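You operate a simulated robot arm through the tools that you are given. There is no shell and no other tool.

Carry out the task below with a simulated robot arm. There is one attempt and no reset: what you move stays moved.

JOB
Turn the cassette loader dial to 100. Take the brown ledger and put it on the ledge of the tall cupboard. Put the black tea bag from the ledge of the tall cupboard on the desk beside the black hole punch. Open the corner cupboard left door, put the cleaner bottle from the lower shelf of the corner cupboard on the top of the small desk, then shut the door. Fetch the scrubbing brush and set it on the black tray on the ledge of the tall cupboard. Count the yellow seals on the top of the small desk, then put as many of the withdrawal holders from the top of the small desk on the top of the sealing table. Stack the lemon can from the top of the small desk on top of the cherry can. Put the white cup from the top of the front desk in the flat green tray and the blue cup in the middle blue file tray. Open the toner door. The order is free. Set down upright: cleaner bottle, withdrawal holder, cup.

The check looks at the end state, three seconds after you hand in, the way a careful person would. Anything else that was tipped, shoved, dropped, spilled or broken makes it a failure. Lids that push on must go on centred and level and be pressed home; caps that screw on are set level and turned clockwise until they are tight.

ROBOT AND FRAMES
A 6-joint arm with a two-finger parallel gripper on a trunk, on a base that drives. Base frame: it is fixed to the floor where the robot stands at the start and does not move with it; the origin is under the middle of the robot, x ahead of it, y to its left, z up; the surface under the hand at the start is at about z = 750. Lengths are in mm, angles in degrees, forces in N, time in s.
Its first joint turns from -166.0 to 166.0 degrees. Places, roughly: black tray (19x29x3 cm) [2000, -6200, 800]; brown ledger [1750, -6250, 1250]; can [750, -4500, 750]; cassette loader dial [700, -100, 800]; cleaner bottle [250, -6000, 250]; corner cupboard left door [300, -5900, 400]; cup [2750, -1000, 750]; desk beside the black hole punch (25x30 cm) [1140, -2080, 760]; flat green tray (32x19 cm) [6040, 1760, 780]; ledge of the tall cupboard [2000, -6100, 800]; middle blue file tray (25x30 cm) [-1380, -1780, 780]; scrubbing brush (17x7x9 cm) [-200, -6200, 800]; tea bag [1750, -6250, 750]; toner door [1700, 1800, 700]; top of the sealing table [4000, -6100, 800]; top of the small desk [900, -5000, 800]; withdrawal holder [1250, -5000, 750]; yellow seal [1000, -4500, 750]. Payload 3.43 kg.
The TCP is the grasp point between the finger pads, 34 mm short of the fingertips. In the tool frame z runs along the fingers and y along their closing line. The gripper opens to 128 mm. The fingers are 24 mm wide and 12 mm thick; the gripper's body (48 by 130 mm) begins 96 mm behind the TCP.
Orientation is that of the tool frame in the base frame, as [roll, pitch, yaw] about the fixed x, y, z axes, in that order (R = Rz(yaw) Ry(pitch) Rx(roll)). With the fingers straight down and closing along the base's y, the tool's x points along the base's -x, its y along +y and its z along -z.

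CONTROLS
- The arm moves only by the tool arm_command. Its argument "plan" is a list of rows, each an object (a shift or turn left out is 0, a gripper value left out holds the last) with "linear": the shift along the tool's x, y, z in mm, a list of three; "angular": the turn, a rotation vector about the tool's x, y, z in degrees, a list of three; "grip": the finger opening in mm, from 0 to 128. In form: [{"linear": [dx, dy, dz], "angular": [wx, wy, wz], "grip": grip}, ...]. A call has 1 to 20 rows; each row is the pose to reach, as a shift and turn from the pose commanded when the call began, along the tool's axes at that moment. Rows are played at 5 a second. More than 50 mm and 8.6 degrees between two rows, or a gripper value outside its range, and nothing of the call is played. Where a pose cannot be reached the arm comes as near as it can. A force on the tool above 40 N (or 10 N above the force at the start of the call, whichever is more), or a blocked arm, ends the call early, and 0.2 s more pass. The fingers move at their own pace (about 153 mm/s each) and stop on an object; they squeeze with about 28 N. The grip force told is the motor's: it shows also when the fingers shut on nothing. Time passes only in rows, and 0.2 s behind the last, so rows that repeat a pose let the fingers close. The reply holds the time, the measured pose of the TCP, the force on the tool along the base axes, the opening and the grip force, in the units named above and with some noise, with the torque about the TCP (base axes, N m) and any sound that the robot's microphone picked up, and new pictures: "views" is both (left out), scene, wrist or none.
- Cameras (640 x 400 px; columns grow to the right, rows downward): "scene" is now at [168.6, 194.2, 1231.3]; the picture's right is [-0.29, -0.96, 0.00], its down [-0.25, 0.08, -0.97] and it looks along [0.92, -0.28, -0.26] (base axes); focal length 252 px, centre (320, 200). "wrist" rides on the gripper at [76, -11, -160] in the tool frame; the picture's right is [0.15, 0.99, 0.00], its down [-0.88, 0.13, -0.46] and it looks along [-0.45, 0.07, 0.89] (tool axes); focal length 234 px, centre (320, 200). There is no depth. A picture from a camera that has moved, and an enlarged one, comes with that camera's place and axes in the base frame and with its lens.
- roll_base(legs): drives the robot by 1 to 6 legs, each [ahead, left, turn to the left] in mm, mm and degrees, along the robot's own axes; the way and the turn of a leg run together, so that a leg with both is an arc; at most 1500 mm and 180 degrees a leg. The arm and the cameras ride along, it lands a little off, and it stops where it bumps. It gives what a move gives, and a new picture of the scene camera.
- head_to(pan, tilt): turns the head with the scene camera to pan (to the left, within 143 degrees either way) and tilt (down, from -29 to 69), counted from straight ahead of the robot. It gives what a move gives, and a new picture of the scene camera.
- zoom(camera, box): a new picture of the part [left, top, right, bottom] of that camera's present view, enlarged. It takes no simulated time.
- sign_off(): hands the job in; it is judged then, once.

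Nothing tells you exact positions but the pictures and the camera data. Unless the task says otherwise, let go and move clear before handing in.

The tools are called after "Emit:" as a command line: name --argument value ..., lists and objects as JSON in quotes. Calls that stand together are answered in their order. arm_command: Moves the arm, as the interface text tells. Its arguments: {"type":"object","properties":{"plan":{"type":"array","items":{"type":"object","properties":{"linear":{"type":"array","items":{"type":"number"}},"angular":{"type":"array","items":{"type":"number"}},"grip":{"type":"number"}}}},"views":{"type":"string","enum":["both","scene","wrist","none"]}},"required":["plan"]} The other tools are called the same way: roll_base (legs) drives the base; head_to (pan, tilt) turns the head that bears the scene camera; zoom (camera, box) takes an enlarged picture of a part of a camera's view; sign_off () hands the job in.

At the start:

```text
time_s: 0.0
tool_pos: [787.8, -26.4, 1127.3]
tcp_rot: [179.9, 0.0, 180.0]
ft_force: [0.6, 0.1, -0.1]
moment: [-0.02, -0.02, -0.02]
finger_gap: 127.9
grasp_force: 0.0
robot x, y, heading: [-0.1, 0.7, -0.0]
head pan, tilt: [-17.0, 14.9]
```

scene: 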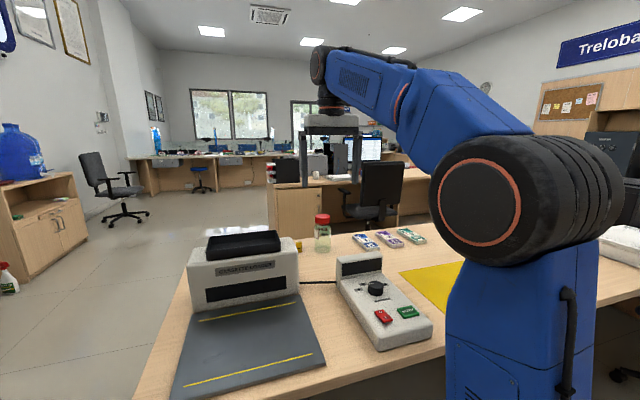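
wrist: 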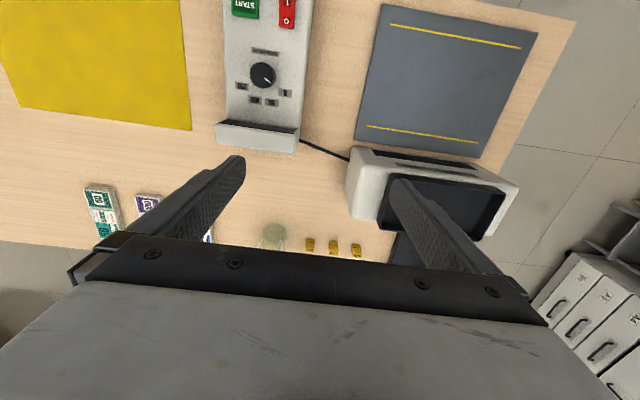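

I see a cassette loader with a dial on the control box in front of the robot, on a desk. First I look closely at the dial.

Emit:
zoom --camera "wrist" --box '[200, 0, 340, 160]'

Emit:
zoom --camera "scene" --box '[320, 240, 440, 350]'

```text
2.50 times, centred on (270, 80) of wrist
camera zoom: at [711.1, -36.3, 1289.2], right [-0.15, 0.99, 0.0], down [0.88, 0.13, 0.46], along [0.45, 0.07, -0.89], focal length 585 px, centre (445, 500)
```

zoom: 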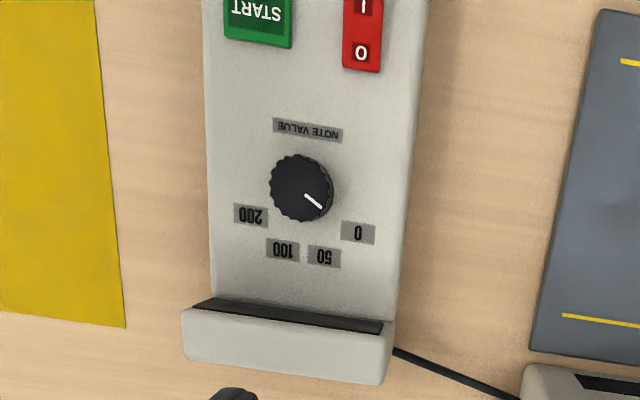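

```text
3.64 times, centred on (380, 295) of scene
camera zoom: at [168.6, 194.2, 1231.3], right [-0.29, -0.96, 0.0], down [-0.25, 0.08, -0.97], along [0.92, -0.28, -0.26], focal length 918 px, centre (102, -146)
```

zoom: 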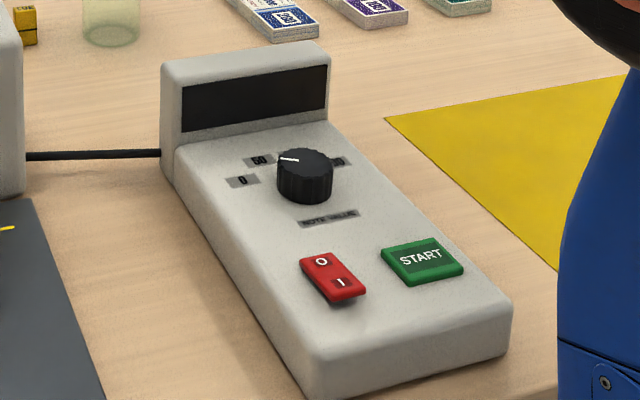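

The dial sits near (720, -139), top at about z 811, with its pointer on 0, and the label 100 is about 80° clockwise from it. I move above the dial first.

Emit:
arm_command --plan '[{"linear": [10, -16, 32]}, {"linear": [20, -32, 64]}, {"linear": [30, -48, 96]}, {"linear": [40, -65, 128]}, {"linear": [50, -82, 160]}, {"linear": [60, -100, 195]}, {"linear": [67, -113, 225]}, {"linear": [67, -113, 225]}]' --views "wrist"

```text
time_s: 1.8
tool_pos: [719.5, -138.7, 905.2]
tcp_rot: [-180.0, -0.1, -179.9]
ft_force: [0.6, 0.2, -0.1]
moment: [-0.02, 0.0, -0.02]
finger_gap: 127.9
grasp_force: 0.1
robot x, y, heading: [1.6, 2.2, 0.1]
head pan, tilt: [-17.0, 14.9]
camera wrist: at [643.8, -149.2, 1064.9], right [-0.15, 0.99, 0.0], down [0.88, 0.13, 0.46], along [0.45, 0.07, -0.89], focal length 234 px, centre (320, 200)
```

wrist: 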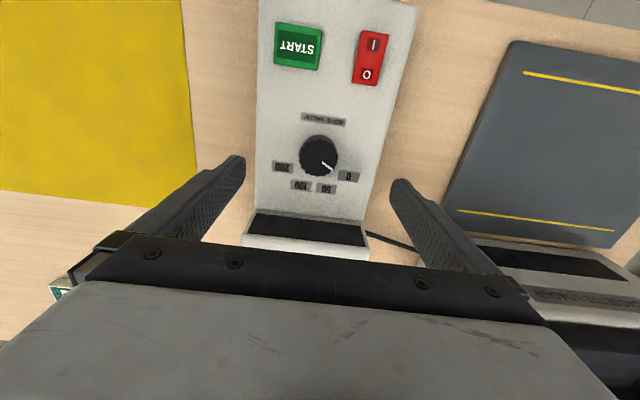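

The gripper is centred over the dial. I lower the fingertips to either side of it and close.

Emit:
arm_command --plan '[{"linear": [0, 0, 40]}, {"linear": [0, 0, 65]}, {"linear": [0, 0, 76]}, {"linear": [0, 0, 76]}, {"linear": [0, 0, 76], "grip": 38}, {"linear": [0, 0, 76], "grip": 38}, {"linear": [0, 0, 76], "grip": 38}]' --views "wrist"

```text
time_s: 3.4
tool_pos: [720.0, -138.6, 828.7]
tcp_rot: [180.0, 0.0, 179.9]
ft_force: [1.0, -9.2, 24.1]
moment: [0.16, 0.11, -0.08]
finger_gap: 46.3
grasp_force: 7.4
robot x, y, heading: [4.0, -0.9, -0.1]
head pan, tilt: [-17.0, 14.9]
camera wrist: at [643.1, -148.5, 989.4], right [-0.15, 0.99, 0.0], down [0.88, 0.13, 0.46], along [0.45, 0.07, -0.89], focal length 234 px, centre (320, 200)
```

wrist: 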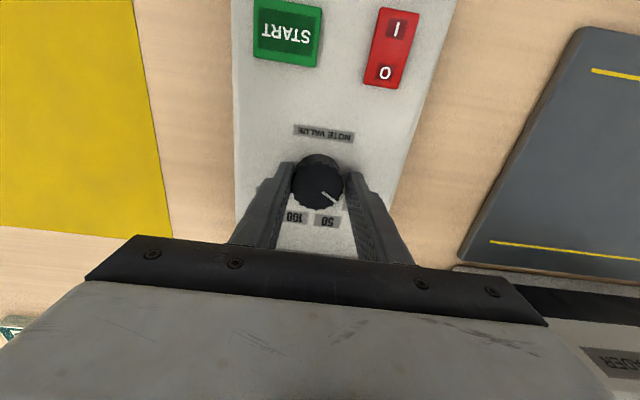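

The fingertips press on the panel (24 N up), so I lift a few mm and grip again.

Emit:
arm_command --plan '[{"linear": [0, 0, 0], "grip": 60}, {"linear": [0, 0, -5], "grip": 60}, {"linear": [0, 0, -5], "grip": 60}, {"linear": [0, 0, -5], "grip": 36}, {"linear": [0, 0, -5], "grip": 36}, {"linear": [0, 0, -5], "grip": 36}]' --views "wrist"

```text
time_s: 4.8
tool_pos: [719.6, -137.2, 833.8]
tcp_rot: [-180.0, -0.1, -179.9]
ft_force: [-2.7, -17.1, -5.8]
moment: [-0.44, 0.11, -0.08]
finger_gap: 45.4
grasp_force: 8.3
robot x, y, heading: [1.3, -3.5, -0.1]
head pan, tilt: [-17.0, 14.9]
camera wrist: at [643.8, -149.0, 993.6], right [-0.15, 0.99, 0.0], down [0.88, 0.13, 0.46], along [0.45, 0.07, -0.89], focal length 234 px, centre (320, 200)
```

wrist: 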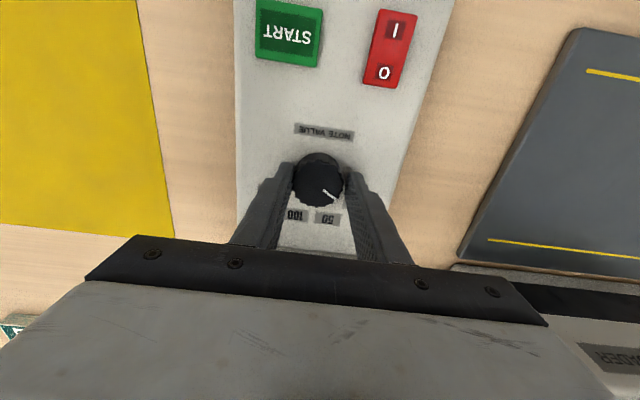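

The dial pushes the tool toward -y, so it sits slightly to that side. I recentre by a few mm and regrip.

Emit:
arm_command --plan '[{"linear": [0, 0, 0], "grip": 60}, {"linear": [2.5, -2.5, 0], "grip": 60}, {"linear": [2.5, -2.5, 0], "grip": 60}, {"linear": [2.5, -2.5, 0], "grip": 36}, {"linear": [2.5, -2.5, 0], "grip": 36}, {"linear": [2.5, -2.5, 0], "grip": 36}]' --views "wrist"

```text
time_s: 6.2
tool_pos: [716.9, -139.9, 833.6]
tcp_rot: [179.9, 0.1, 180.0]
ft_force: [0.4, 14.7, 0.7]
moment: [0.14, -0.09, 0.0]
finger_gap: 41.7
grasp_force: 44.9
robot x, y, heading: [1.0, -1.1, 0.0]
head pan, tilt: [-17.0, 14.9]
camera wrist: at [641.7, -151.0, 993.8], right [-0.15, 0.99, 0.0], down [0.88, 0.13, 0.46], along [0.45, 0.07, -0.89], focal length 234 px, centre (320, 200)
```

wrist: 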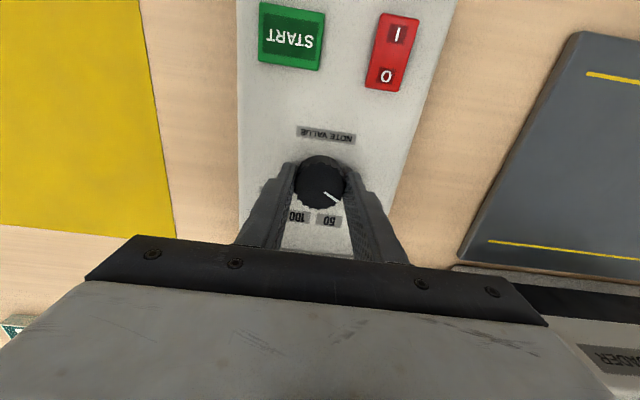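

Now the dial is gripped firmly. I turn it 80° clockwise seen from above (+80° about tool z).

Emit:
arm_command --plan '[{"linear": [0, 1, 0], "angular": [0, 0, 8]}, {"linear": [0, 1, 0], "angular": [0, 0, 16]}, {"linear": [0, 1, 0], "angular": [0, 0, 24]}, {"linear": [0, 1, 0], "angular": [0, 0, 32]}, {"linear": [0, 1, 0], "angular": [0, 0, 40]}, {"linear": [0, 1, 0], "angular": [0, 0, 48]}, {"linear": [0, 1, 0], "angular": [0, 0, 56]}, {"linear": [0, 1, 0], "angular": [0, 0, 64]}, {"linear": [0, 1, 0], "angular": [0, 0, 72]}, {"linear": [0, 1, 0], "angular": [0, 0, 80]}, {"linear": [0, 1, 0], "angular": [0, 0, 80]}]' --views "wrist"

```text
time_s: 8.1
tool_pos: [719.4, -138.2, 832.6]
tcp_rot: [179.8, -0.1, 112.7]
ft_force: [1.3, 7.3, 3.1]
moment: [-0.13, 0.41, 0.01]
finger_gap: 41.7
grasp_force: 45.1
robot x, y, heading: [0.2, -1.0, -0.1]
head pan, tilt: [-17.0, 14.9]
stopped in row 9: the force on the tool passed its limit at 41 N (the readings are from after the stop); the commanded pose is now the measured one
camera wrist: at [678.4, -72.6, 993.6], right [0.86, 0.52, 0.0], down [0.46, -0.76, 0.46], along [0.24, -0.39, -0.89], focal length 234 px, centre (320, 200)
```

wrist: 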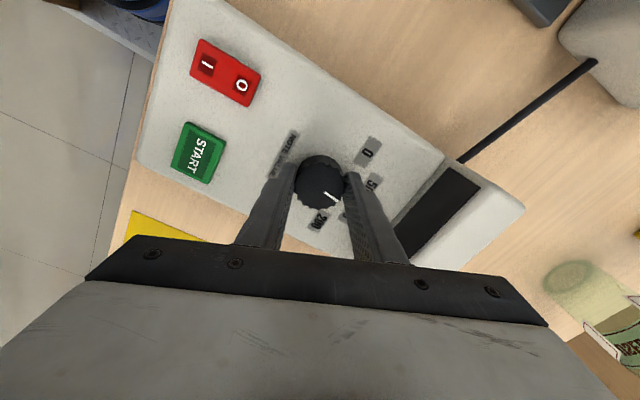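

It stopped at 67° as force built up from being off-centre. The pose has now relaxed onto the dial, so I turn the remaining 13°.

Emit:
arm_command --plan '[{"linear": [0, 0, 0], "angular": [0, 0, 4]}, {"linear": [0, 0, 0], "angular": [0, 0, 8]}, {"linear": [0, 0, 0], "angular": [0, 0, 13]}, {"linear": [0, 0, 0], "angular": [0, 0, 13]}]' --views "wrist"

Emit:
zoom --camera "wrist" --box '[240, 110, 400, 240]'

```text
time_s: 9.1
tool_pos: [719.6, -138.2, 834.0]
tcp_rot: [179.8, 0.0, 99.7]
ft_force: [19.2, 11.2, 4.4]
moment: [0.08, -0.34, 0.04]
finger_gap: 41.7
grasp_force: 44.5
robot x, y, heading: [1.3, 0.7, 0.2]
head pan, tilt: [-17.0, 14.9]
camera wrist: at [694.5, -65.2, 993.6], right [0.95, 0.31, 0.0], down [0.27, -0.85, 0.46], along [0.15, -0.43, -0.89], focal length 234 px, centre (320, 200)
```

wrist: 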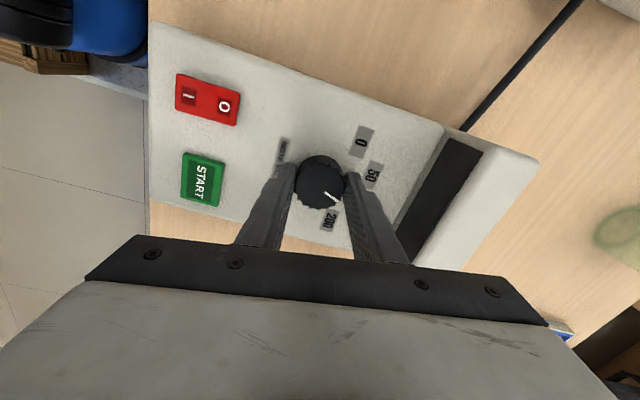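

```text
3.08 times, centred on (320, 175) of wrist
camera zoom: at [694.5, -65.2, 993.6], right [0.95, 0.31, 0.0], down [0.27, -0.85, 0.46], along [0.15, -0.43, -0.89], focal length 720 px, centre (320, 277)
```

zoom: 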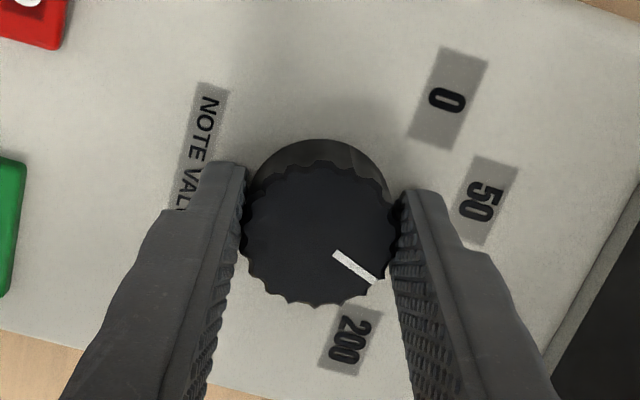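

Now I open the fingers and raise the hand to check where the pointer stands.

Emit:
arm_command --plan '[{"linear": [0, 0, 0], "grip": 70}, {"linear": [0, 0, 0], "grip": 70}, {"linear": [0, 0, -40], "grip": 100}, {"linear": [0, 0, -80], "grip": 128}, {"linear": [0, 0, -120], "grip": 128}, {"linear": [0, 0, -120], "grip": 128}]' --views "wrist"

Emit:
zoom --camera "wrist" --box '[240, 90, 400, 190]'

```text
time_s: 10.5
tool_pos: [718.1, -138.0, 953.7]
tcp_rot: [179.8, 0.0, 99.7]
ft_force: [-0.2, -0.8, 0.3]
moment: [-0.03, 0.01, -0.03]
finger_gap: 128.2
grasp_force: 0.2
robot x, y, heading: [2.0, -0.2, 0.0]
head pan, tilt: [-17.0, 14.9]
camera wrist: at [693.9, -64.5, 1115.2], right [0.95, 0.31, 0.0], down [0.28, -0.85, 0.46], along [0.14, -0.43, -0.89], focal length 234 px, centre (320, 200)
```

wrist: 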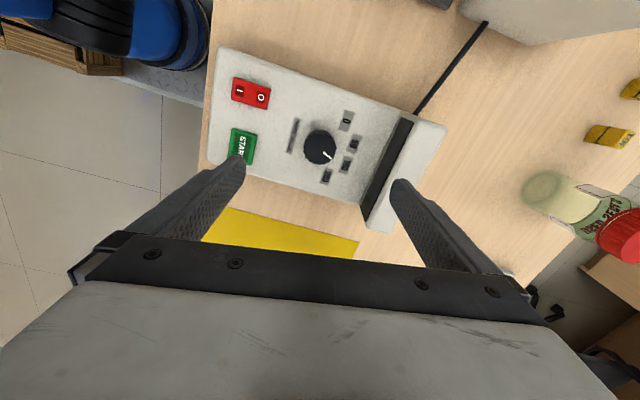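

```text
4.00 times, centred on (320, 140) of wrist
camera zoom: at [693.9, -64.5, 1115.2], right [0.95, 0.31, 0.0], down [0.28, -0.85, 0.46], along [0.14, -0.43, -0.89], focal length 937 px, centre (320, 440)
```

zoom: 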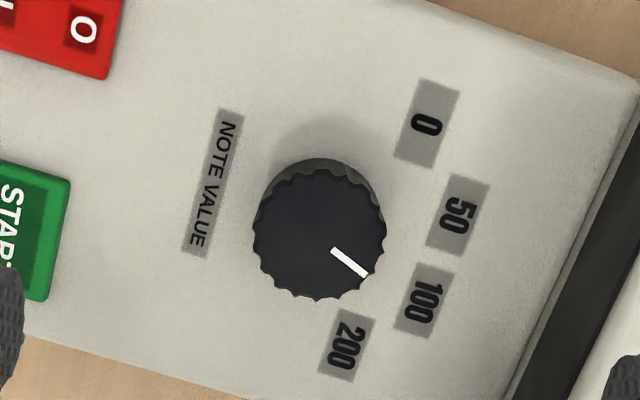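

The dial pointer now stands on 100. Next I look around with the head to map the room, starting left toward the toner door.

Emit:
head_to --pan 50 --tilt 15

Emit:
head_to --pan 10 --tilt 15

Emit:
head_to --pan 110 --tilt 15

Emit:
head_to --pan -75 --tilt 15

Emit:
head_to --pan -130 --tilt 15

```text
time_s: 11.9
tool_pos: [719.7, -138.0, 955.7]
tcp_rot: [179.8, 0.0, 99.7]
ft_force: [-0.1, 0.1, -0.2]
moment: [-0.01, 0.0, 0.01]
finger_gap: 128.0
grasp_force: 0.0
robot x, y, heading: [-0.1, -0.2, -0.1]
head pan, tilt: [50.0, 15.0]
camera scene: at [139.5, 293.1, 1231.1], right [0.77, -0.64, 0.0], down [-0.17, -0.2, -0.97], along [0.62, 0.74, -0.26], focal length 252 px, centre (320, 200)
```

scene: 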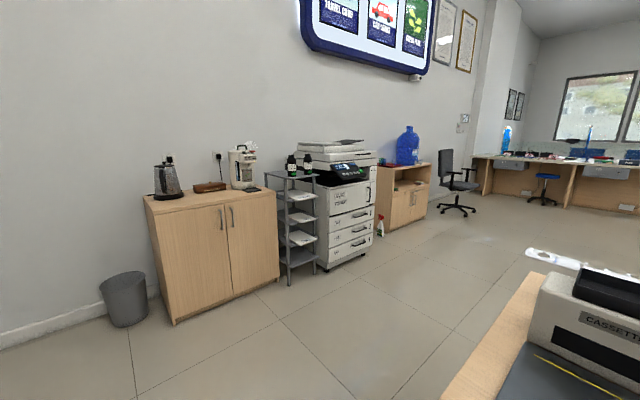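

```text
time_s: 13.0
tool_pos: [718.5, -138.4, 954.0]
tcp_rot: [179.8, 0.1, 99.8]
ft_force: [0.3, 0.2, -1.0]
moment: [-0.03, 0.02, 0.03]
finger_gap: 128.0
grasp_force: 0.1
robot x, y, heading: [2.8, -1.5, 0.2]
head pan, tilt: [10.0, 15.0]
camera scene: at [171.4, 237.9, 1231.1], right [0.17, -0.98, 0.0], down [-0.25, -0.05, -0.97], along [0.95, 0.17, -0.26], focal length 252 px, centre (320, 200)
```

scene: 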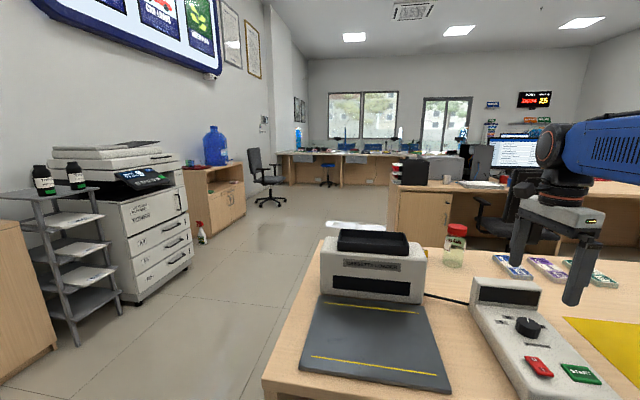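

```text
time_s: 14.7
tool_pos: [718.5, -137.2, 954.8]
tcp_rot: [179.8, 0.0, 99.8]
ft_force: [1.4, 1.0, -0.5]
moment: [0.01, 0.02, 0.0]
finger_gap: 127.8
grasp_force: 0.0
robot x, y, heading: [0.5, -3.1, 0.3]
head pan, tilt: [110.0, 15.0]
camera scene: at [47.5, 309.4, 1231.1], right [0.94, 0.34, 0.0], down [0.09, -0.24, -0.97], along [-0.33, 0.91, -0.26], focal length 252 px, centre (320, 200)
```

scene: 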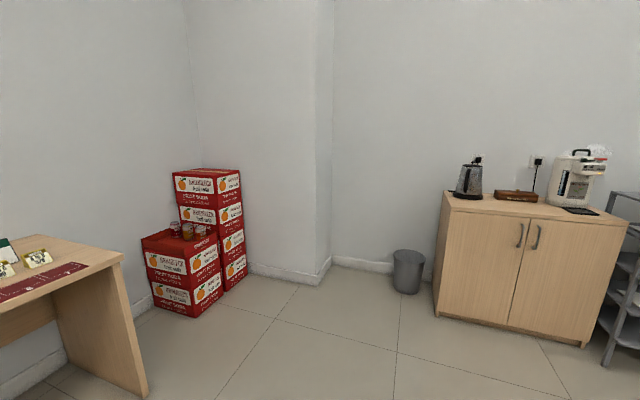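

```text
time_s: 17.5
tool_pos: [719.0, -138.2, 954.9]
tcp_rot: [179.8, 0.0, 99.7]
ft_force: [0.2, 0.6, 0.2]
moment: [0.0, -0.01, 0.02]
finger_gap: 128.1
grasp_force: 0.2
robot x, y, heading: [-3.5, 3.7, -0.6]
head pan, tilt: [-75.0, 15.0]
camera scene: at [103.6, 131.4, 1231.1], right [-0.97, -0.26, 0.0], down [-0.07, 0.25, -0.97], along [0.25, -0.93, -0.26], focal length 252 px, centre (320, 200)
```

scene: 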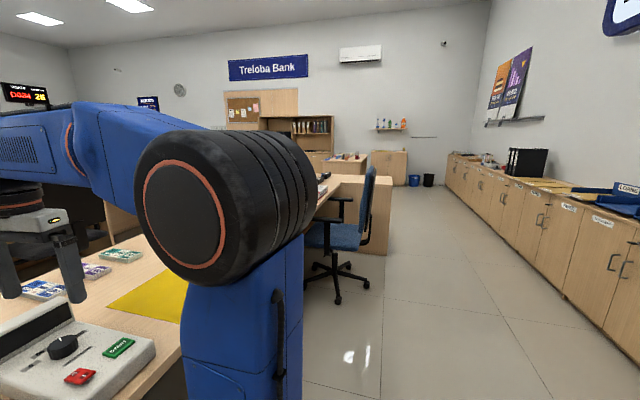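

```text
time_s: 18.7
tool_pos: [718.0, -137.5, 954.4]
tcp_rot: [179.8, 0.0, 99.6]
ft_force: [0.2, -0.2, -0.3]
moment: [0.02, -0.02, 0.0]
finger_gap: 127.8
grasp_force: 0.0
robot x, y, heading: [1.2, 5.9, -0.0]
head pan, tilt: [-130.0, 15.0]
camera scene: at [19.4, 150.0, 1231.1], right [-0.77, 0.64, 0.0], down [0.17, 0.2, -0.97], along [-0.62, -0.74, -0.26], focal length 252 px, centre (320, 200)
```

scene: 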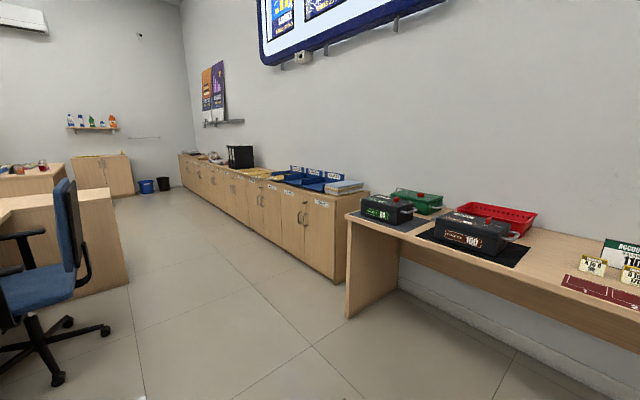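

The copier is to the front left, the blue file trays on the row of cupboards at the back, and the far wall (y about -6500) has the cupboards. I look closer at the copier.

Emit:
head_to --pan 40 --tilt 20

Emit:
zoom --camera "scene" --box '[300, 100, 480, 260]'

```text
time_s: 21.3
tool_pos: [718.3, -137.7, 954.4]
tcp_rot: [179.8, 0.0, 99.8]
ft_force: [-0.1, -0.7, 0.1]
moment: [-0.01, 0.03, 0.03]
finger_gap: 127.8
grasp_force: 0.1
robot x, y, heading: [-1.4, 1.9, 0.0]
head pan, tilt: [40.0, 20.0]
camera scene: at [150.7, 281.5, 1223.0], right [0.64, -0.77, 0.0], down [-0.26, -0.22, -0.94], along [0.72, 0.6, -0.34], focal length 252 px, centre (320, 200)
```

scene: 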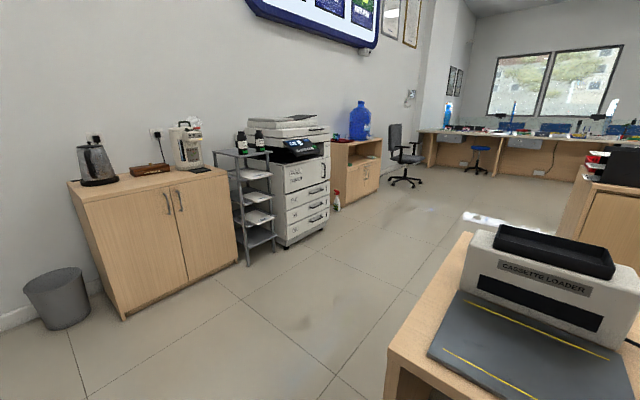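

```text
2.50 times, centred on (390, 180) of scene
camera zoom: at [150.7, 281.5, 1223.0], right [0.64, -0.77, 0.0], down [-0.26, -0.22, -0.94], along [0.72, 0.6, -0.34], focal length 631 px, centre (145, 250)
```

zoom: 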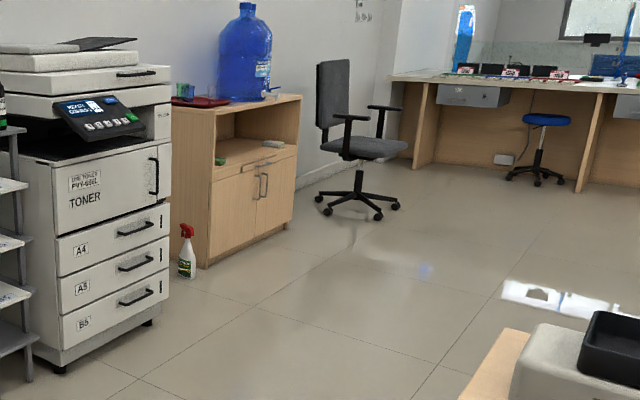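

The toner door has a vertical handle on its right side. Before driving I look down at the robot's own footprint.

Emit:
head_to --pan 30 --tilt 69

Emit:
head_to --pan 120 --tilt 65

Emit:
head_to --pan -110 --tilt 60

```text
time_s: 22.5
tool_pos: [718.8, -136.7, 954.7]
tcp_rot: [179.8, 0.0, 99.7]
ft_force: [1.0, -0.9, 0.1]
moment: [0.01, -0.02, 0.0]
finger_gap: 128.1
grasp_force: 0.1
robot x, y, heading: [-1.9, -1.6, -0.0]
head pan, tilt: [30.0, 68.8]
camera scene: at [127.9, 249.6, 1155.5], right [0.5, -0.87, 0.0], down [-0.81, -0.47, -0.36], along [0.31, 0.18, -0.93], focal length 252 px, centre (320, 200)
```

scene: 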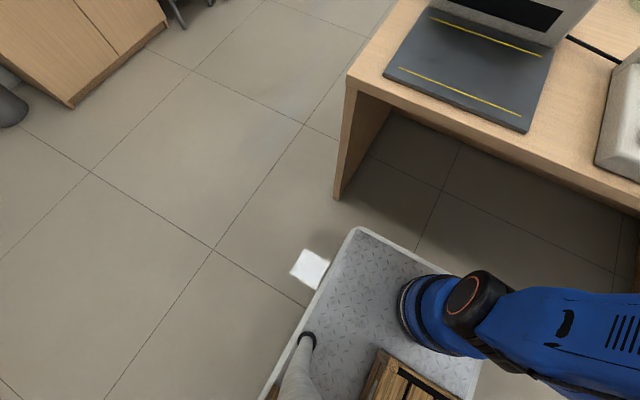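

```text
time_s: 24.1
tool_pos: [719.0, -137.9, 954.2]
tcp_rot: [179.8, 0.0, 99.6]
ft_force: [-0.9, 1.1, 0.5]
moment: [0.01, 0.01, -0.02]
finger_gap: 127.6
grasp_force: 0.0
robot x, y, heading: [2.4, 0.4, 0.1]
head pan, tilt: [120.0, 65.0]
camera scene: at [49.1, 274.2, 1159.3], right [0.87, 0.5, 0.0], down [0.45, -0.79, -0.42], along [-0.21, 0.37, -0.91], focal length 252 px, centre (320, 200)
```

scene: 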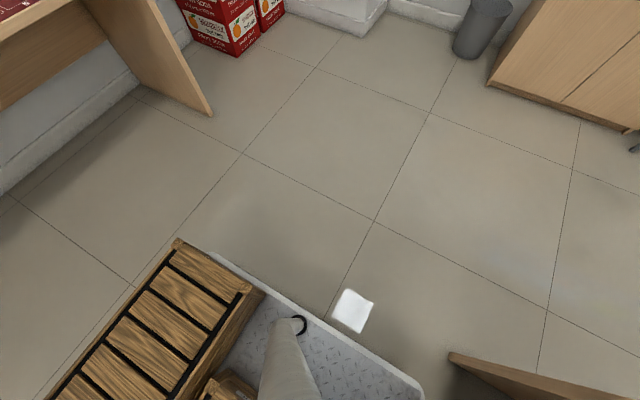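

```text
time_s: 27.4
tool_pos: [719.0, -137.5, 954.3]
tcp_rot: [179.7, 0.0, 99.7]
ft_force: [0.9, -0.3, -0.4]
moment: [0.0, -0.03, 0.0]
finger_gap: 128.0
grasp_force: 0.1
robot x, y, heading: [3.8, -1.4, -0.1]
head pan, tilt: [-110.0, 60.0]
camera scene: at [56.6, 159.0, 1164.8], right [-0.94, 0.34, 0.0], down [0.3, 0.81, -0.5], along [-0.17, -0.47, -0.87], focal length 252 px, centre (320, 200)
```

scene: 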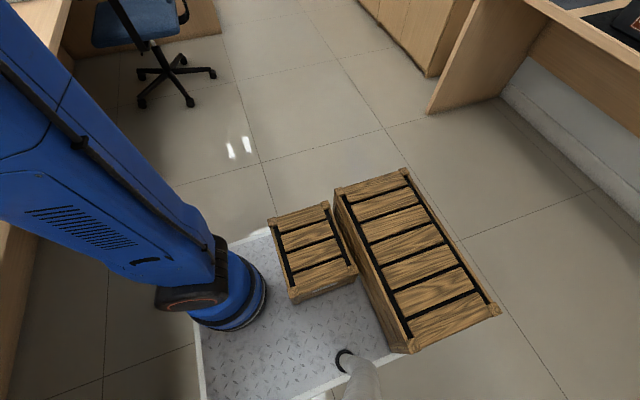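

The robot stands on a flat cart roughly 840 x 500 mm. I retract and raise the arm before driving toward the copier.

Emit:
arm_command --plan '[{"linear": [0, 0, -48], "angular": [0, 0, -8]}, {"linear": [0, 0, -96], "angular": [0, 0, -16]}, {"linear": [0, 0, -144], "angular": [0, 0, -24]}, {"linear": [0, 0, -192], "angular": [0, 0, -32]}, {"linear": [27, -36, -195], "angular": [0, 0, -40]}, {"linear": [54, -72, -195], "angular": [0, 0, -48]}, {"linear": [81, -108, -195], "angular": [0, 0, -56]}, {"linear": [108, -144, -195], "angular": [0, 0, -64]}, {"linear": [135, -180, -195], "angular": [0, 0, -72]}, {"linear": [160, -215, -195], "angular": [0, 0, -80]}, {"linear": [181, -242, -195], "angular": [0, 0, -80]}, {"linear": [181, -242, -195], "angular": [0, 0, -80], "grip": 60}]' --views "both"

Emit:
head_to --pan 60 --tilt 35

```text
time_s: 30.0
tool_pos: [456.0, -1.3, 1129.4]
tcp_rot: [179.8, 0.6, 179.8]
ft_force: [0.5, -0.7, -0.1]
moment: [0.01, 0.0, -0.01]
finger_gap: 59.9
grasp_force: 0.2
out of reach, approached as far as the arm can: row 10, 11, 12
robot x, y, heading: [0.9, -1.7, 0.2]
head pan, tilt: [-110.0, 60.0]
camera scene: at [56.6, 159.0, 1164.8], right [-0.94, 0.34, 0.0], down [0.3, 0.81, -0.5], along [-0.17, -0.47, -0.87], focal length 252 px, centre (320, 200)
camera wrist: at [377.9, -12.1, 1288.7], right [-0.14, 0.99, 0.0], down [0.88, 0.12, 0.46], along [0.46, 0.07, -0.89], focal length 234 px, centre (320, 200)
```

scene: 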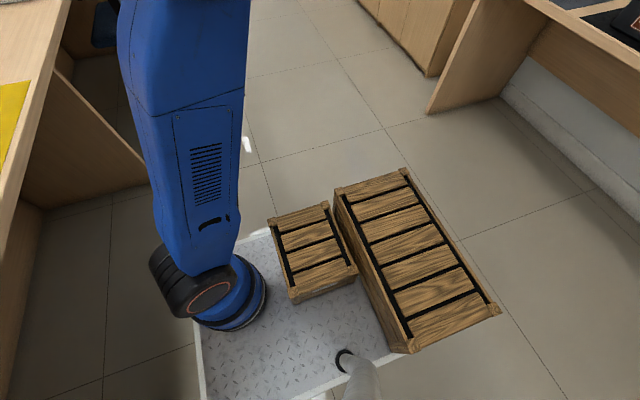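
wrist: 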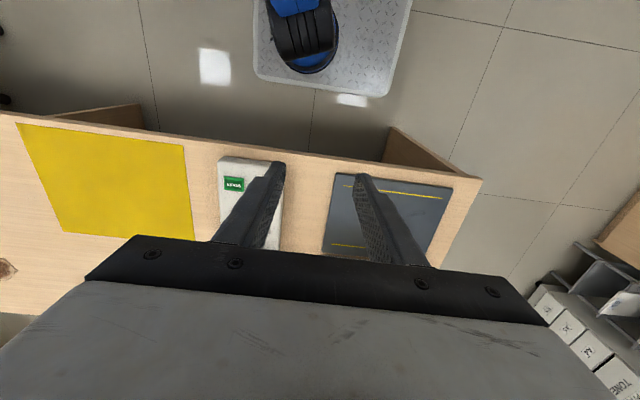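

```text
time_s: 32.6
tool_pos: [455.2, -1.0, 1128.2]
tcp_rot: [179.9, 0.5, 179.7]
ft_force: [-0.8, -0.4, 0.3]
moment: [0.01, -0.03, 0.01]
finger_gap: 60.0
grasp_force: 0.1
robot x, y, heading: [2.6, 3.1, -0.0]
head pan, tilt: [60.0, 35.0]
camera scene: at [123.4, 297.9, 1199.1], right [0.87, -0.5, 0.0], down [-0.29, -0.5, -0.82], along [0.41, 0.71, -0.57], focal length 252 px, centre (320, 200)
```

scene: 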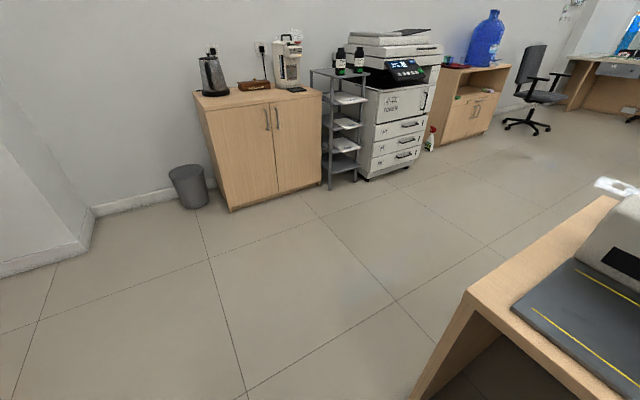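

The aisle between the desk (edge at y≈413) and the copier (front at y≈1800) is clear. I slide left 900 and ahead 1500, then look at the copier.

Emit:
roll_base --legs '[[0, 900, 0], [1450, 0, 0]]'

Emit:
head_to --pan 75 --tilt 30

```text
time_s: 44.3
tool_pos: [1925.0, 919.3, 1127.9]
tcp_rot: [179.9, 0.5, -180.0]
ft_force: [-0.8, 0.5, 0.1]
moment: [0.04, -0.01, 0.0]
finger_gap: 59.9
grasp_force: 0.1
robot x, y, heading: [1466.8, 918.7, 0.3]
head pan, tilt: [60.0, 35.0]
camera scene: at [1591.3, 1216.6, 1199.1], right [0.87, -0.49, 0.0], down [-0.28, -0.5, -0.82], along [0.41, 0.71, -0.57], focal length 252 px, centre (320, 200)
```

scene: 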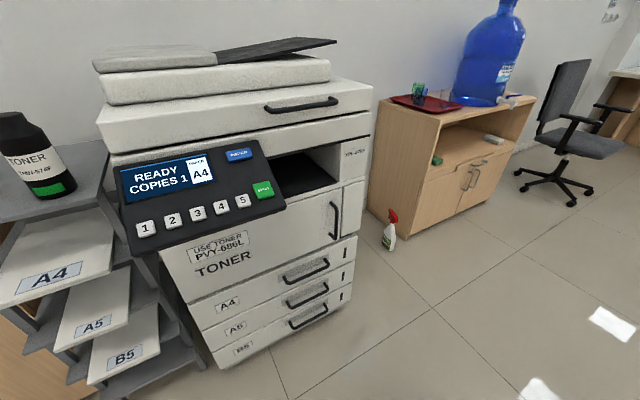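

```text
time_s: 45.0
tool_pos: [1924.9, 918.9, 1129.2]
tcp_rot: [179.8, 0.5, -180.0]
ft_force: [0.1, -0.1, 0.8]
moment: [0.0, 0.01, -0.02]
finger_gap: 60.0
grasp_force: 0.0
robot x, y, heading: [1471.0, 916.9, 0.6]
head pan, tilt: [75.0, 30.0]
camera scene: at [1570.7, 1227.5, 1206.9], right [0.97, -0.25, 0.0], down [-0.13, -0.48, -0.87], along [0.22, 0.84, -0.5], focal length 252 px, centre (320, 200)
```

scene: 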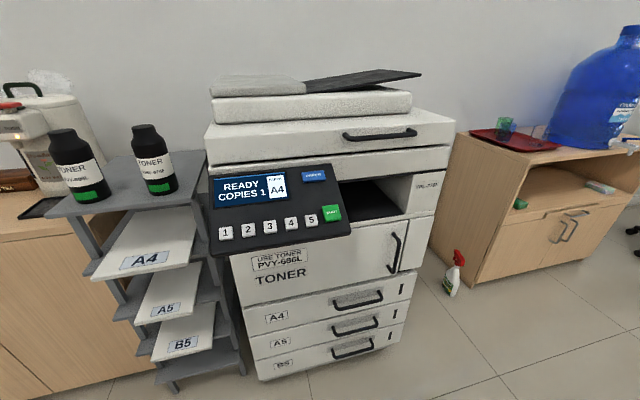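

The copier is in front of my left side; its toner handle is near (1935, 1720, 690). I turn the tool to point horizontally along +y with the camera on top and bring it nearer to measure the handle.

Emit:
arm_command --plan '[{"linear": [-1, 25, 10], "angular": [-4.62, 4.62, 4.62]}, {"linear": [-1, 50, 25], "angular": [-9.24, 9.24, 9.24]}, {"linear": [-2, 75, 40], "angular": [-13.86, 13.86, 13.86]}, {"linear": [-2, 100, 55], "angular": [-18.48, 18.48, 18.48]}, {"linear": [-3, 125, 70], "angular": [-23.1, 23.1, 23.1]}, {"linear": [-4, 150, 85], "angular": [-27.72, 27.72, 27.72]}, {"linear": [-5, 175, 100], "angular": [-32.34, 32.34, 32.34]}, {"linear": [-5, 200, 115], "angular": [-36.96, 36.96, 36.96]}, {"linear": [-6, 225, 130], "angular": [-41.58, 41.58, 41.58]}, {"linear": [-7, 250, 145], "angular": [-46.2, 46.2, 46.2]}, {"linear": [-8, 275, 160], "angular": [-50.82, 50.82, 50.82]}, {"linear": [-8, 300, 180], "angular": [-55.44, 55.44, 55.44]}, {"linear": [-9, 325, 200], "angular": [-60.06, 60.06, 60.06]}, {"linear": [-10, 350, 215], "angular": [-64.68, 64.68, 64.68]}, {"linear": [-10, 380, 230], "angular": [-69.28, 69.28, 69.28]}, {"linear": [-10, 380, 230], "angular": [-69.28, 69.28, 69.28], "grip": 100}]' --views "both"

```text
time_s: 48.4
tool_pos: [1936.4, 1299.6, 899.2]
tcp_rot: [75.2, -89.4, -165.3]
ft_force: [0.7, -0.3, -0.3]
moment: [0.0, 0.01, 0.02]
finger_gap: 100.0
grasp_force: 0.1
robot x, y, heading: [1468.7, 919.6, 0.1]
head pan, tilt: [75.0, 30.0]
camera scene: at [1570.6, 1227.6, 1206.9], right [0.97, -0.25, 0.0], down [-0.13, -0.48, -0.87], along [0.22, 0.84, -0.5], focal length 252 px, centre (320, 200)
camera wrist: at [1924.6, 1140.0, 975.2], right [0.99, 0.0, 0.15], down [0.14, -0.45, -0.88], along [0.07, 0.89, -0.45], focal length 234 px, centre (320, 200)
```

scene: 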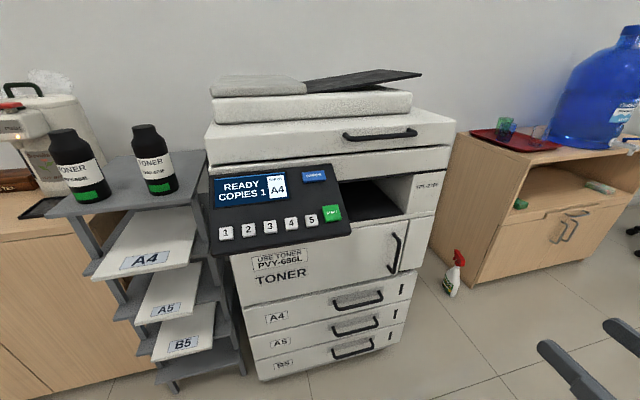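
wrist: 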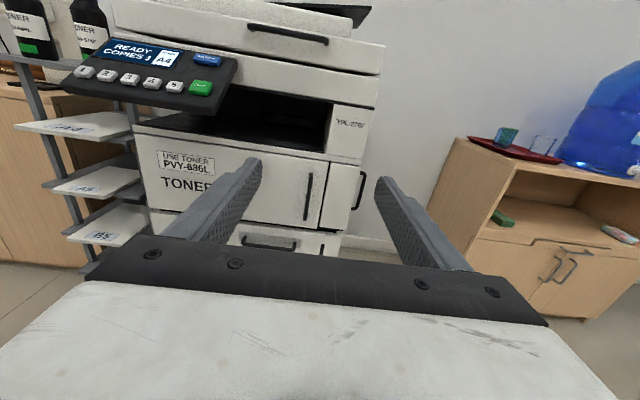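

Emit:
zoom --camera "wrist" --box '[220, 100, 400, 260]'

Emit:
zoom --camera "scene" --box '[220, 190, 450, 370]'

```text
2.50 times, centred on (310, 180) of wrist
camera zoom: at [1924.6, 1140.0, 975.2], right [0.99, 0.0, 0.15], down [0.14, -0.45, -0.88], along [0.07, 0.89, -0.45], focal length 585 px, centre (345, 250)
```

zoom: 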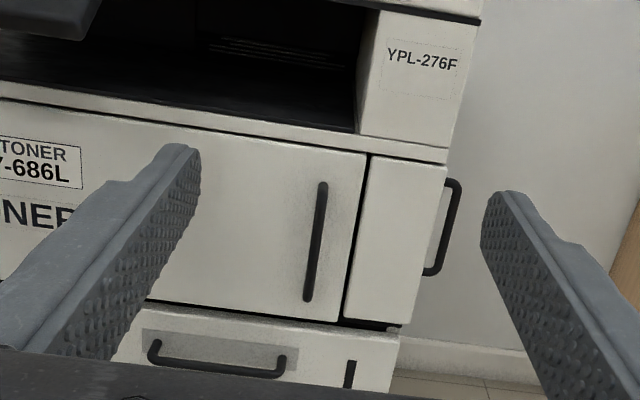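

```text
2.22 times, centred on (335, 280) of scene
camera zoom: at [1570.6, 1227.6, 1206.9], right [0.97, -0.25, 0.0], down [-0.13, -0.48, -0.87], along [0.22, 0.84, -0.5], focal length 561 px, centre (287, 22)
```

zoom: 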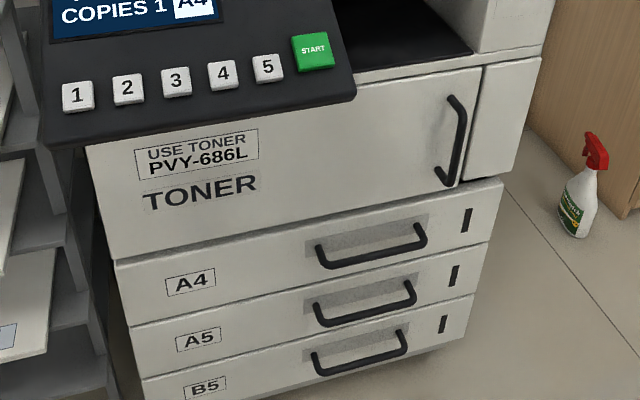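

The handle bar is vertical at about (1937, 1736), from z 604 to 745. I bring the tool level with it, 90 mm short.

Emit:
arm_command --plan '[{"linear": [-25, 0, 37]}, {"linear": [-50, 0, 74]}, {"linear": [-75, 0, 111]}, {"linear": [-100, 0, 148]}, {"linear": [-125, 0, 185]}, {"linear": [-150, 0, 222]}, {"linear": [-175, 0, 260]}, {"linear": [-200, 0, 300]}, {"linear": [-225, 0, 330]}, {"linear": [-225, 0, 330], "grip": 60}]' --views "both"

Emit:
zoom --camera "wrist" --box '[220, 80, 420, 240]'

```text
time_s: 50.6
tool_pos: [1939.6, 1630.5, 675.7]
tcp_rot: [74.8, -89.6, -164.7]
ft_force: [-0.5, 0.5, 0.5]
moment: [-0.01, 0.01, -0.02]
finger_gap: 59.9
grasp_force: 0.1
robot x, y, heading: [1466.0, 919.3, 0.6]
head pan, tilt: [75.0, 30.0]
camera scene: at [1570.6, 1227.7, 1206.9], right [0.97, -0.25, 0.0], down [-0.13, -0.48, -0.87], along [0.22, 0.84, -0.5], focal length 252 px, centre (320, 200)
camera wrist: at [1926.5, 1471.2, 751.1], right [0.99, 0.0, 0.15], down [0.14, -0.45, -0.88], along [0.07, 0.89, -0.45], focal length 234 px, centre (320, 200)
```

scene: 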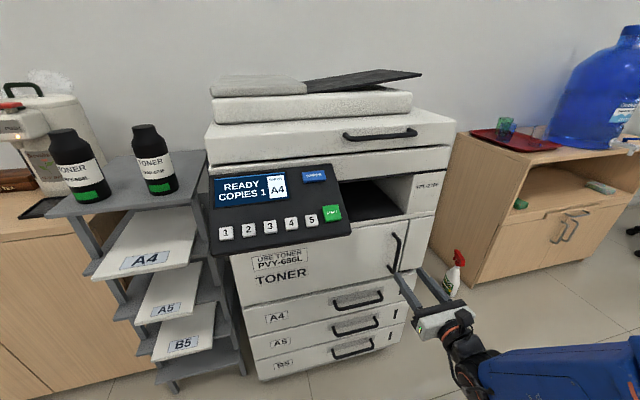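
wrist: 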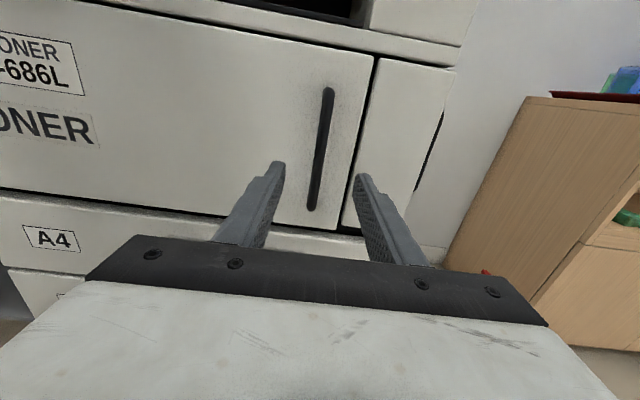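

```text
2.50 times, centred on (320, 160) of wrist
camera zoom: at [1926.5, 1471.2, 751.1], right [0.99, 0.0, 0.15], down [0.14, -0.45, -0.88], along [0.07, 0.89, -0.45], focal length 585 px, centre (320, 300)
```

zoom: 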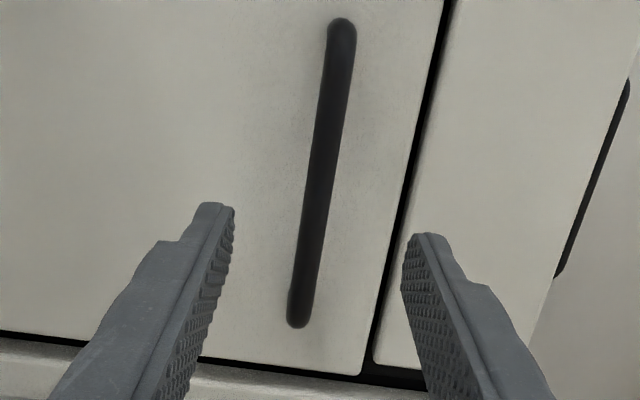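

The bar lies between the fingers. I advance 92 mm and close on it.

Emit:
arm_command --plan '[{"linear": [0, 0, 45]}, {"linear": [0, -1, 75]}, {"linear": [0, -1, 92]}, {"linear": [0, -1, 92]}, {"linear": [0, -1, 92], "grip": 0}, {"linear": [0, -1, 92], "grip": 0}, {"linear": [0, -1, 92], "grip": 0}]' --views "wrist"

```text
time_s: 51.8
tool_pos: [1936.9, 1721.0, 675.3]
tcp_rot: [76.6, -89.7, -166.4]
ft_force: [-2.6, -11.8, 2.6]
moment: [0.11, 0.61, -0.09]
finger_gap: 11.5
grasp_force: 28.3
robot x, y, heading: [1470.8, 920.4, 0.1]
head pan, tilt: [75.0, 30.0]
stopped in row 5: the force on the tool passed its limit at 110 N (the readings are from after the stop); the commanded pose is now the measured one
camera wrist: at [1925.4, 1561.0, 751.1], right [0.99, 0.0, 0.15], down [0.14, -0.45, -0.88], along [0.07, 0.89, -0.45], focal length 234 px, centre (320, 200)
```

wrist: 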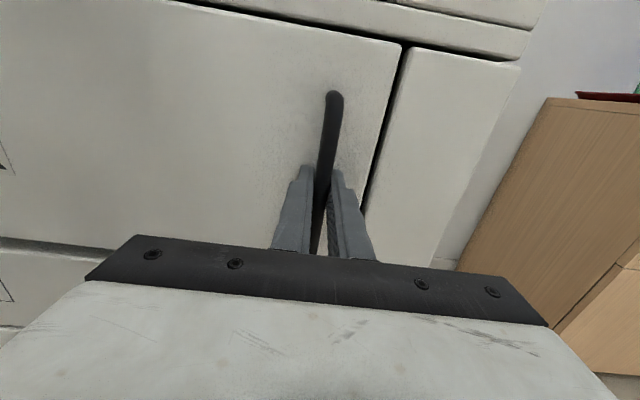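

The bar is gripped (11.5 mm). Now I pull the door open along its arc about the left hinge, turning the tool with it.

Emit:
arm_command --plan '[{"linear": [0, -2.2, -20], "angular": [-2.5, 0, 0]}, {"linear": [0, -5.6, -40.4], "angular": [-5, 0, 0]}, {"linear": [0, -14.7, -80.1], "angular": [-10, 0, 0]}, {"linear": [0, -27.2, -118.9], "angular": [-15, 0, 0]}, {"linear": [0, -43.1, -156.4], "angular": [-20, 0, 0]}, {"linear": [0, -62.2, -192.4], "angular": [-25, 0, 0]}, {"linear": [0, -84.3, -226.6], "angular": [-30, 0, 0]}, {"linear": [0, -84.3, -226.6], "angular": [-30, 0, 0]}]' --views "both"

```text
time_s: 52.4
tool_pos: [1932.7, 1685.8, 674.0]
tcp_rot: [98.9, -89.5, 168.2]
ft_force: [-2.5, 0.9, 1.2]
moment: [-0.28, 0.97, 0.0]
finger_gap: 11.7
grasp_force: 45.1
out of reach, approached as far as the arm can: row 2, 3
robot x, y, heading: [1468.6, 919.7, 0.4]
head pan, tilt: [75.0, 30.0]
stopped in row 3: the force on the tool passed its limit at 61 N (the readings are from after the stop); the commanded pose is now the measured one
camera scene: at [1570.0, 1227.2, 1206.9], right [0.97, -0.25, 0.0], down [-0.13, -0.48, -0.87], along [0.22, 0.84, -0.5], focal length 252 px, centre (320, 200)
camera wrist: at [1912.7, 1527.4, 751.7], right [0.99, -0.05, 0.16], down [0.12, -0.46, -0.88], along [0.12, 0.88, -0.45], focal length 234 px, centre (320, 200)
```

scene: 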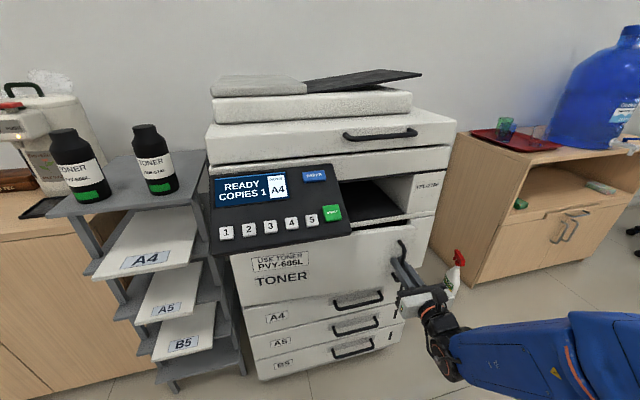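
wrist: 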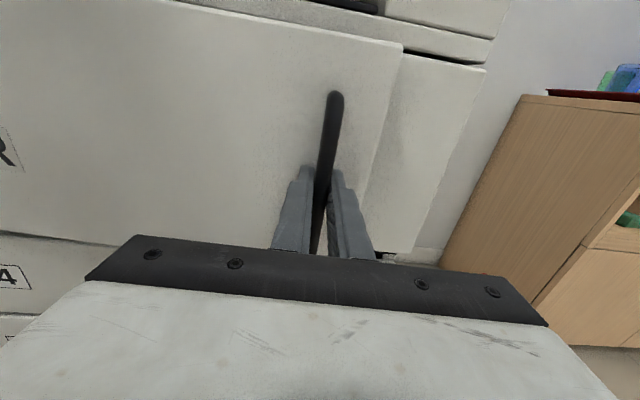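

The door has opened about 4° but the arm reported a reach limit with the turn. I continue pulling without turning the tool, letting the round bar rotate in the grip.

Emit:
arm_command --plan '[{"linear": [0, -2.2, -15]}, {"linear": [0, -4.7, -29.8]}, {"linear": [0, -11.4, -61.9]}, {"linear": [0, -20.3, -93.3]}, {"linear": [0, -31.5, -124.1]}, {"linear": [0, -31.5, -124.1]}]' --views "both"

```text
time_s: 53.8
tool_pos: [1895.0, 1562.7, 673.8]
tcp_rot: [107.8, -89.3, 159.8]
ft_force: [-17.0, 8.0, 1.6]
moment: [-0.18, 1.1, 0.09]
finger_gap: 11.8
grasp_force: 45.7
robot x, y, heading: [1465.4, 918.3, 0.2]
head pan, tilt: [75.0, 30.0]
camera scene: at [1569.6, 1227.4, 1206.9], right [0.97, -0.25, 0.0], down [-0.13, -0.48, -0.87], along [0.22, 0.84, -0.5], focal length 252 px, centre (320, 200)
camera wrist: at [1876.0, 1403.4, 751.3], right [0.99, -0.04, 0.16], down [0.12, -0.46, -0.88], along [0.11, 0.88, -0.45], focal length 234 px, centre (320, 200)
```

scene: 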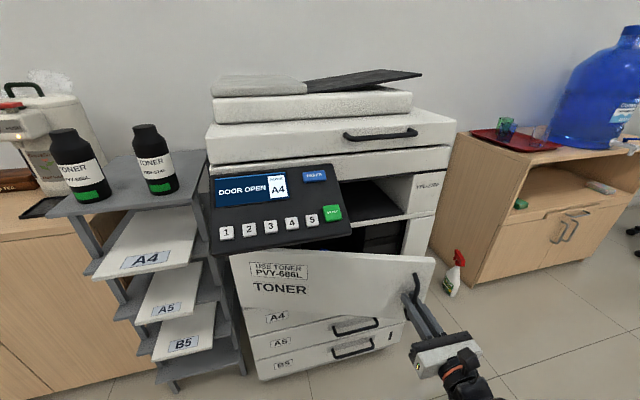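
wrist: 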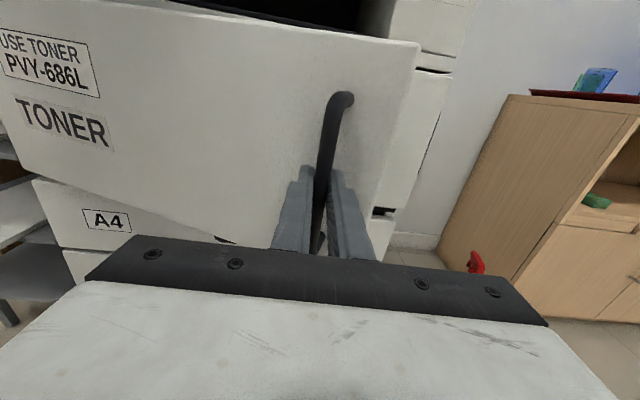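

The display reads "DOOR OPEN" and the door is at about 20°. I pull on to about 35°, then let go and push it from the inside.

Emit:
arm_command --plan '[{"linear": [0, -9, -18]}, {"linear": [0, -19, -36.3]}, {"linear": [0, -29, -54]}, {"linear": [0, -40, -71.7]}, {"linear": [0, -51, -88]}, {"linear": [0, -63, -105]}, {"linear": [0, -63, -105], "grip": 40}, {"linear": [0, -63, -105], "grip": 40}]' --views "both"

```text
time_s: 54.3
tool_pos: [1883.8, 1538.9, 674.9]
tcp_rot: [113.8, -89.2, 154.4]
ft_force: [-3.3, 2.0, 0.0]
moment: [-0.28, 1.13, 0.03]
finger_gap: 12.0
grasp_force: 44.8
out of reach, approached as far as the arm can: row 1, 2
robot x, y, heading: [1468.9, 916.0, 0.5]
head pan, tilt: [75.0, 30.0]
stopped in row 2: the force on the tool passed its limit at 47 N (the readings are from after the stop); the commanded pose is now the measured one
camera scene: at [1569.6, 1227.4, 1206.9], right [0.97, -0.25, 0.0], down [-0.13, -0.48, -0.87], along [0.22, 0.84, -0.5], focal length 252 px, centre (320, 200)
camera wrist: at [1866.1, 1380.8, 751.6], right [0.99, -0.03, 0.16], down [0.12, -0.46, -0.88], along [0.1, 0.89, -0.45], focal length 234 px, centre (320, 200)
```

scene: 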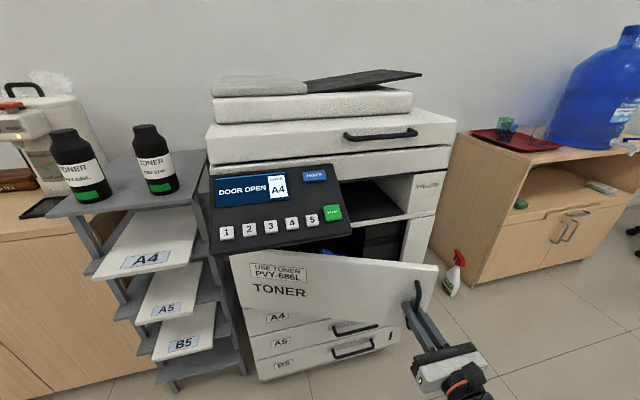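
wrist: 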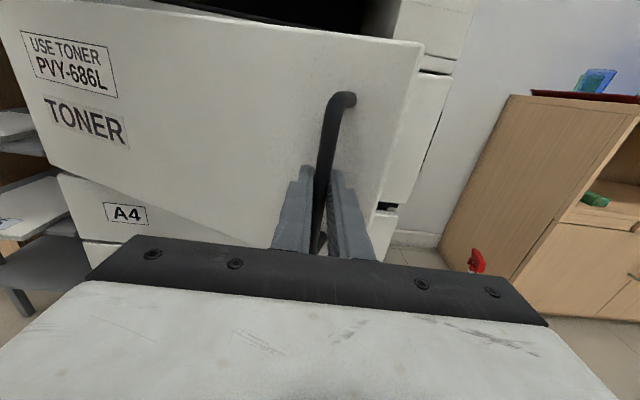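

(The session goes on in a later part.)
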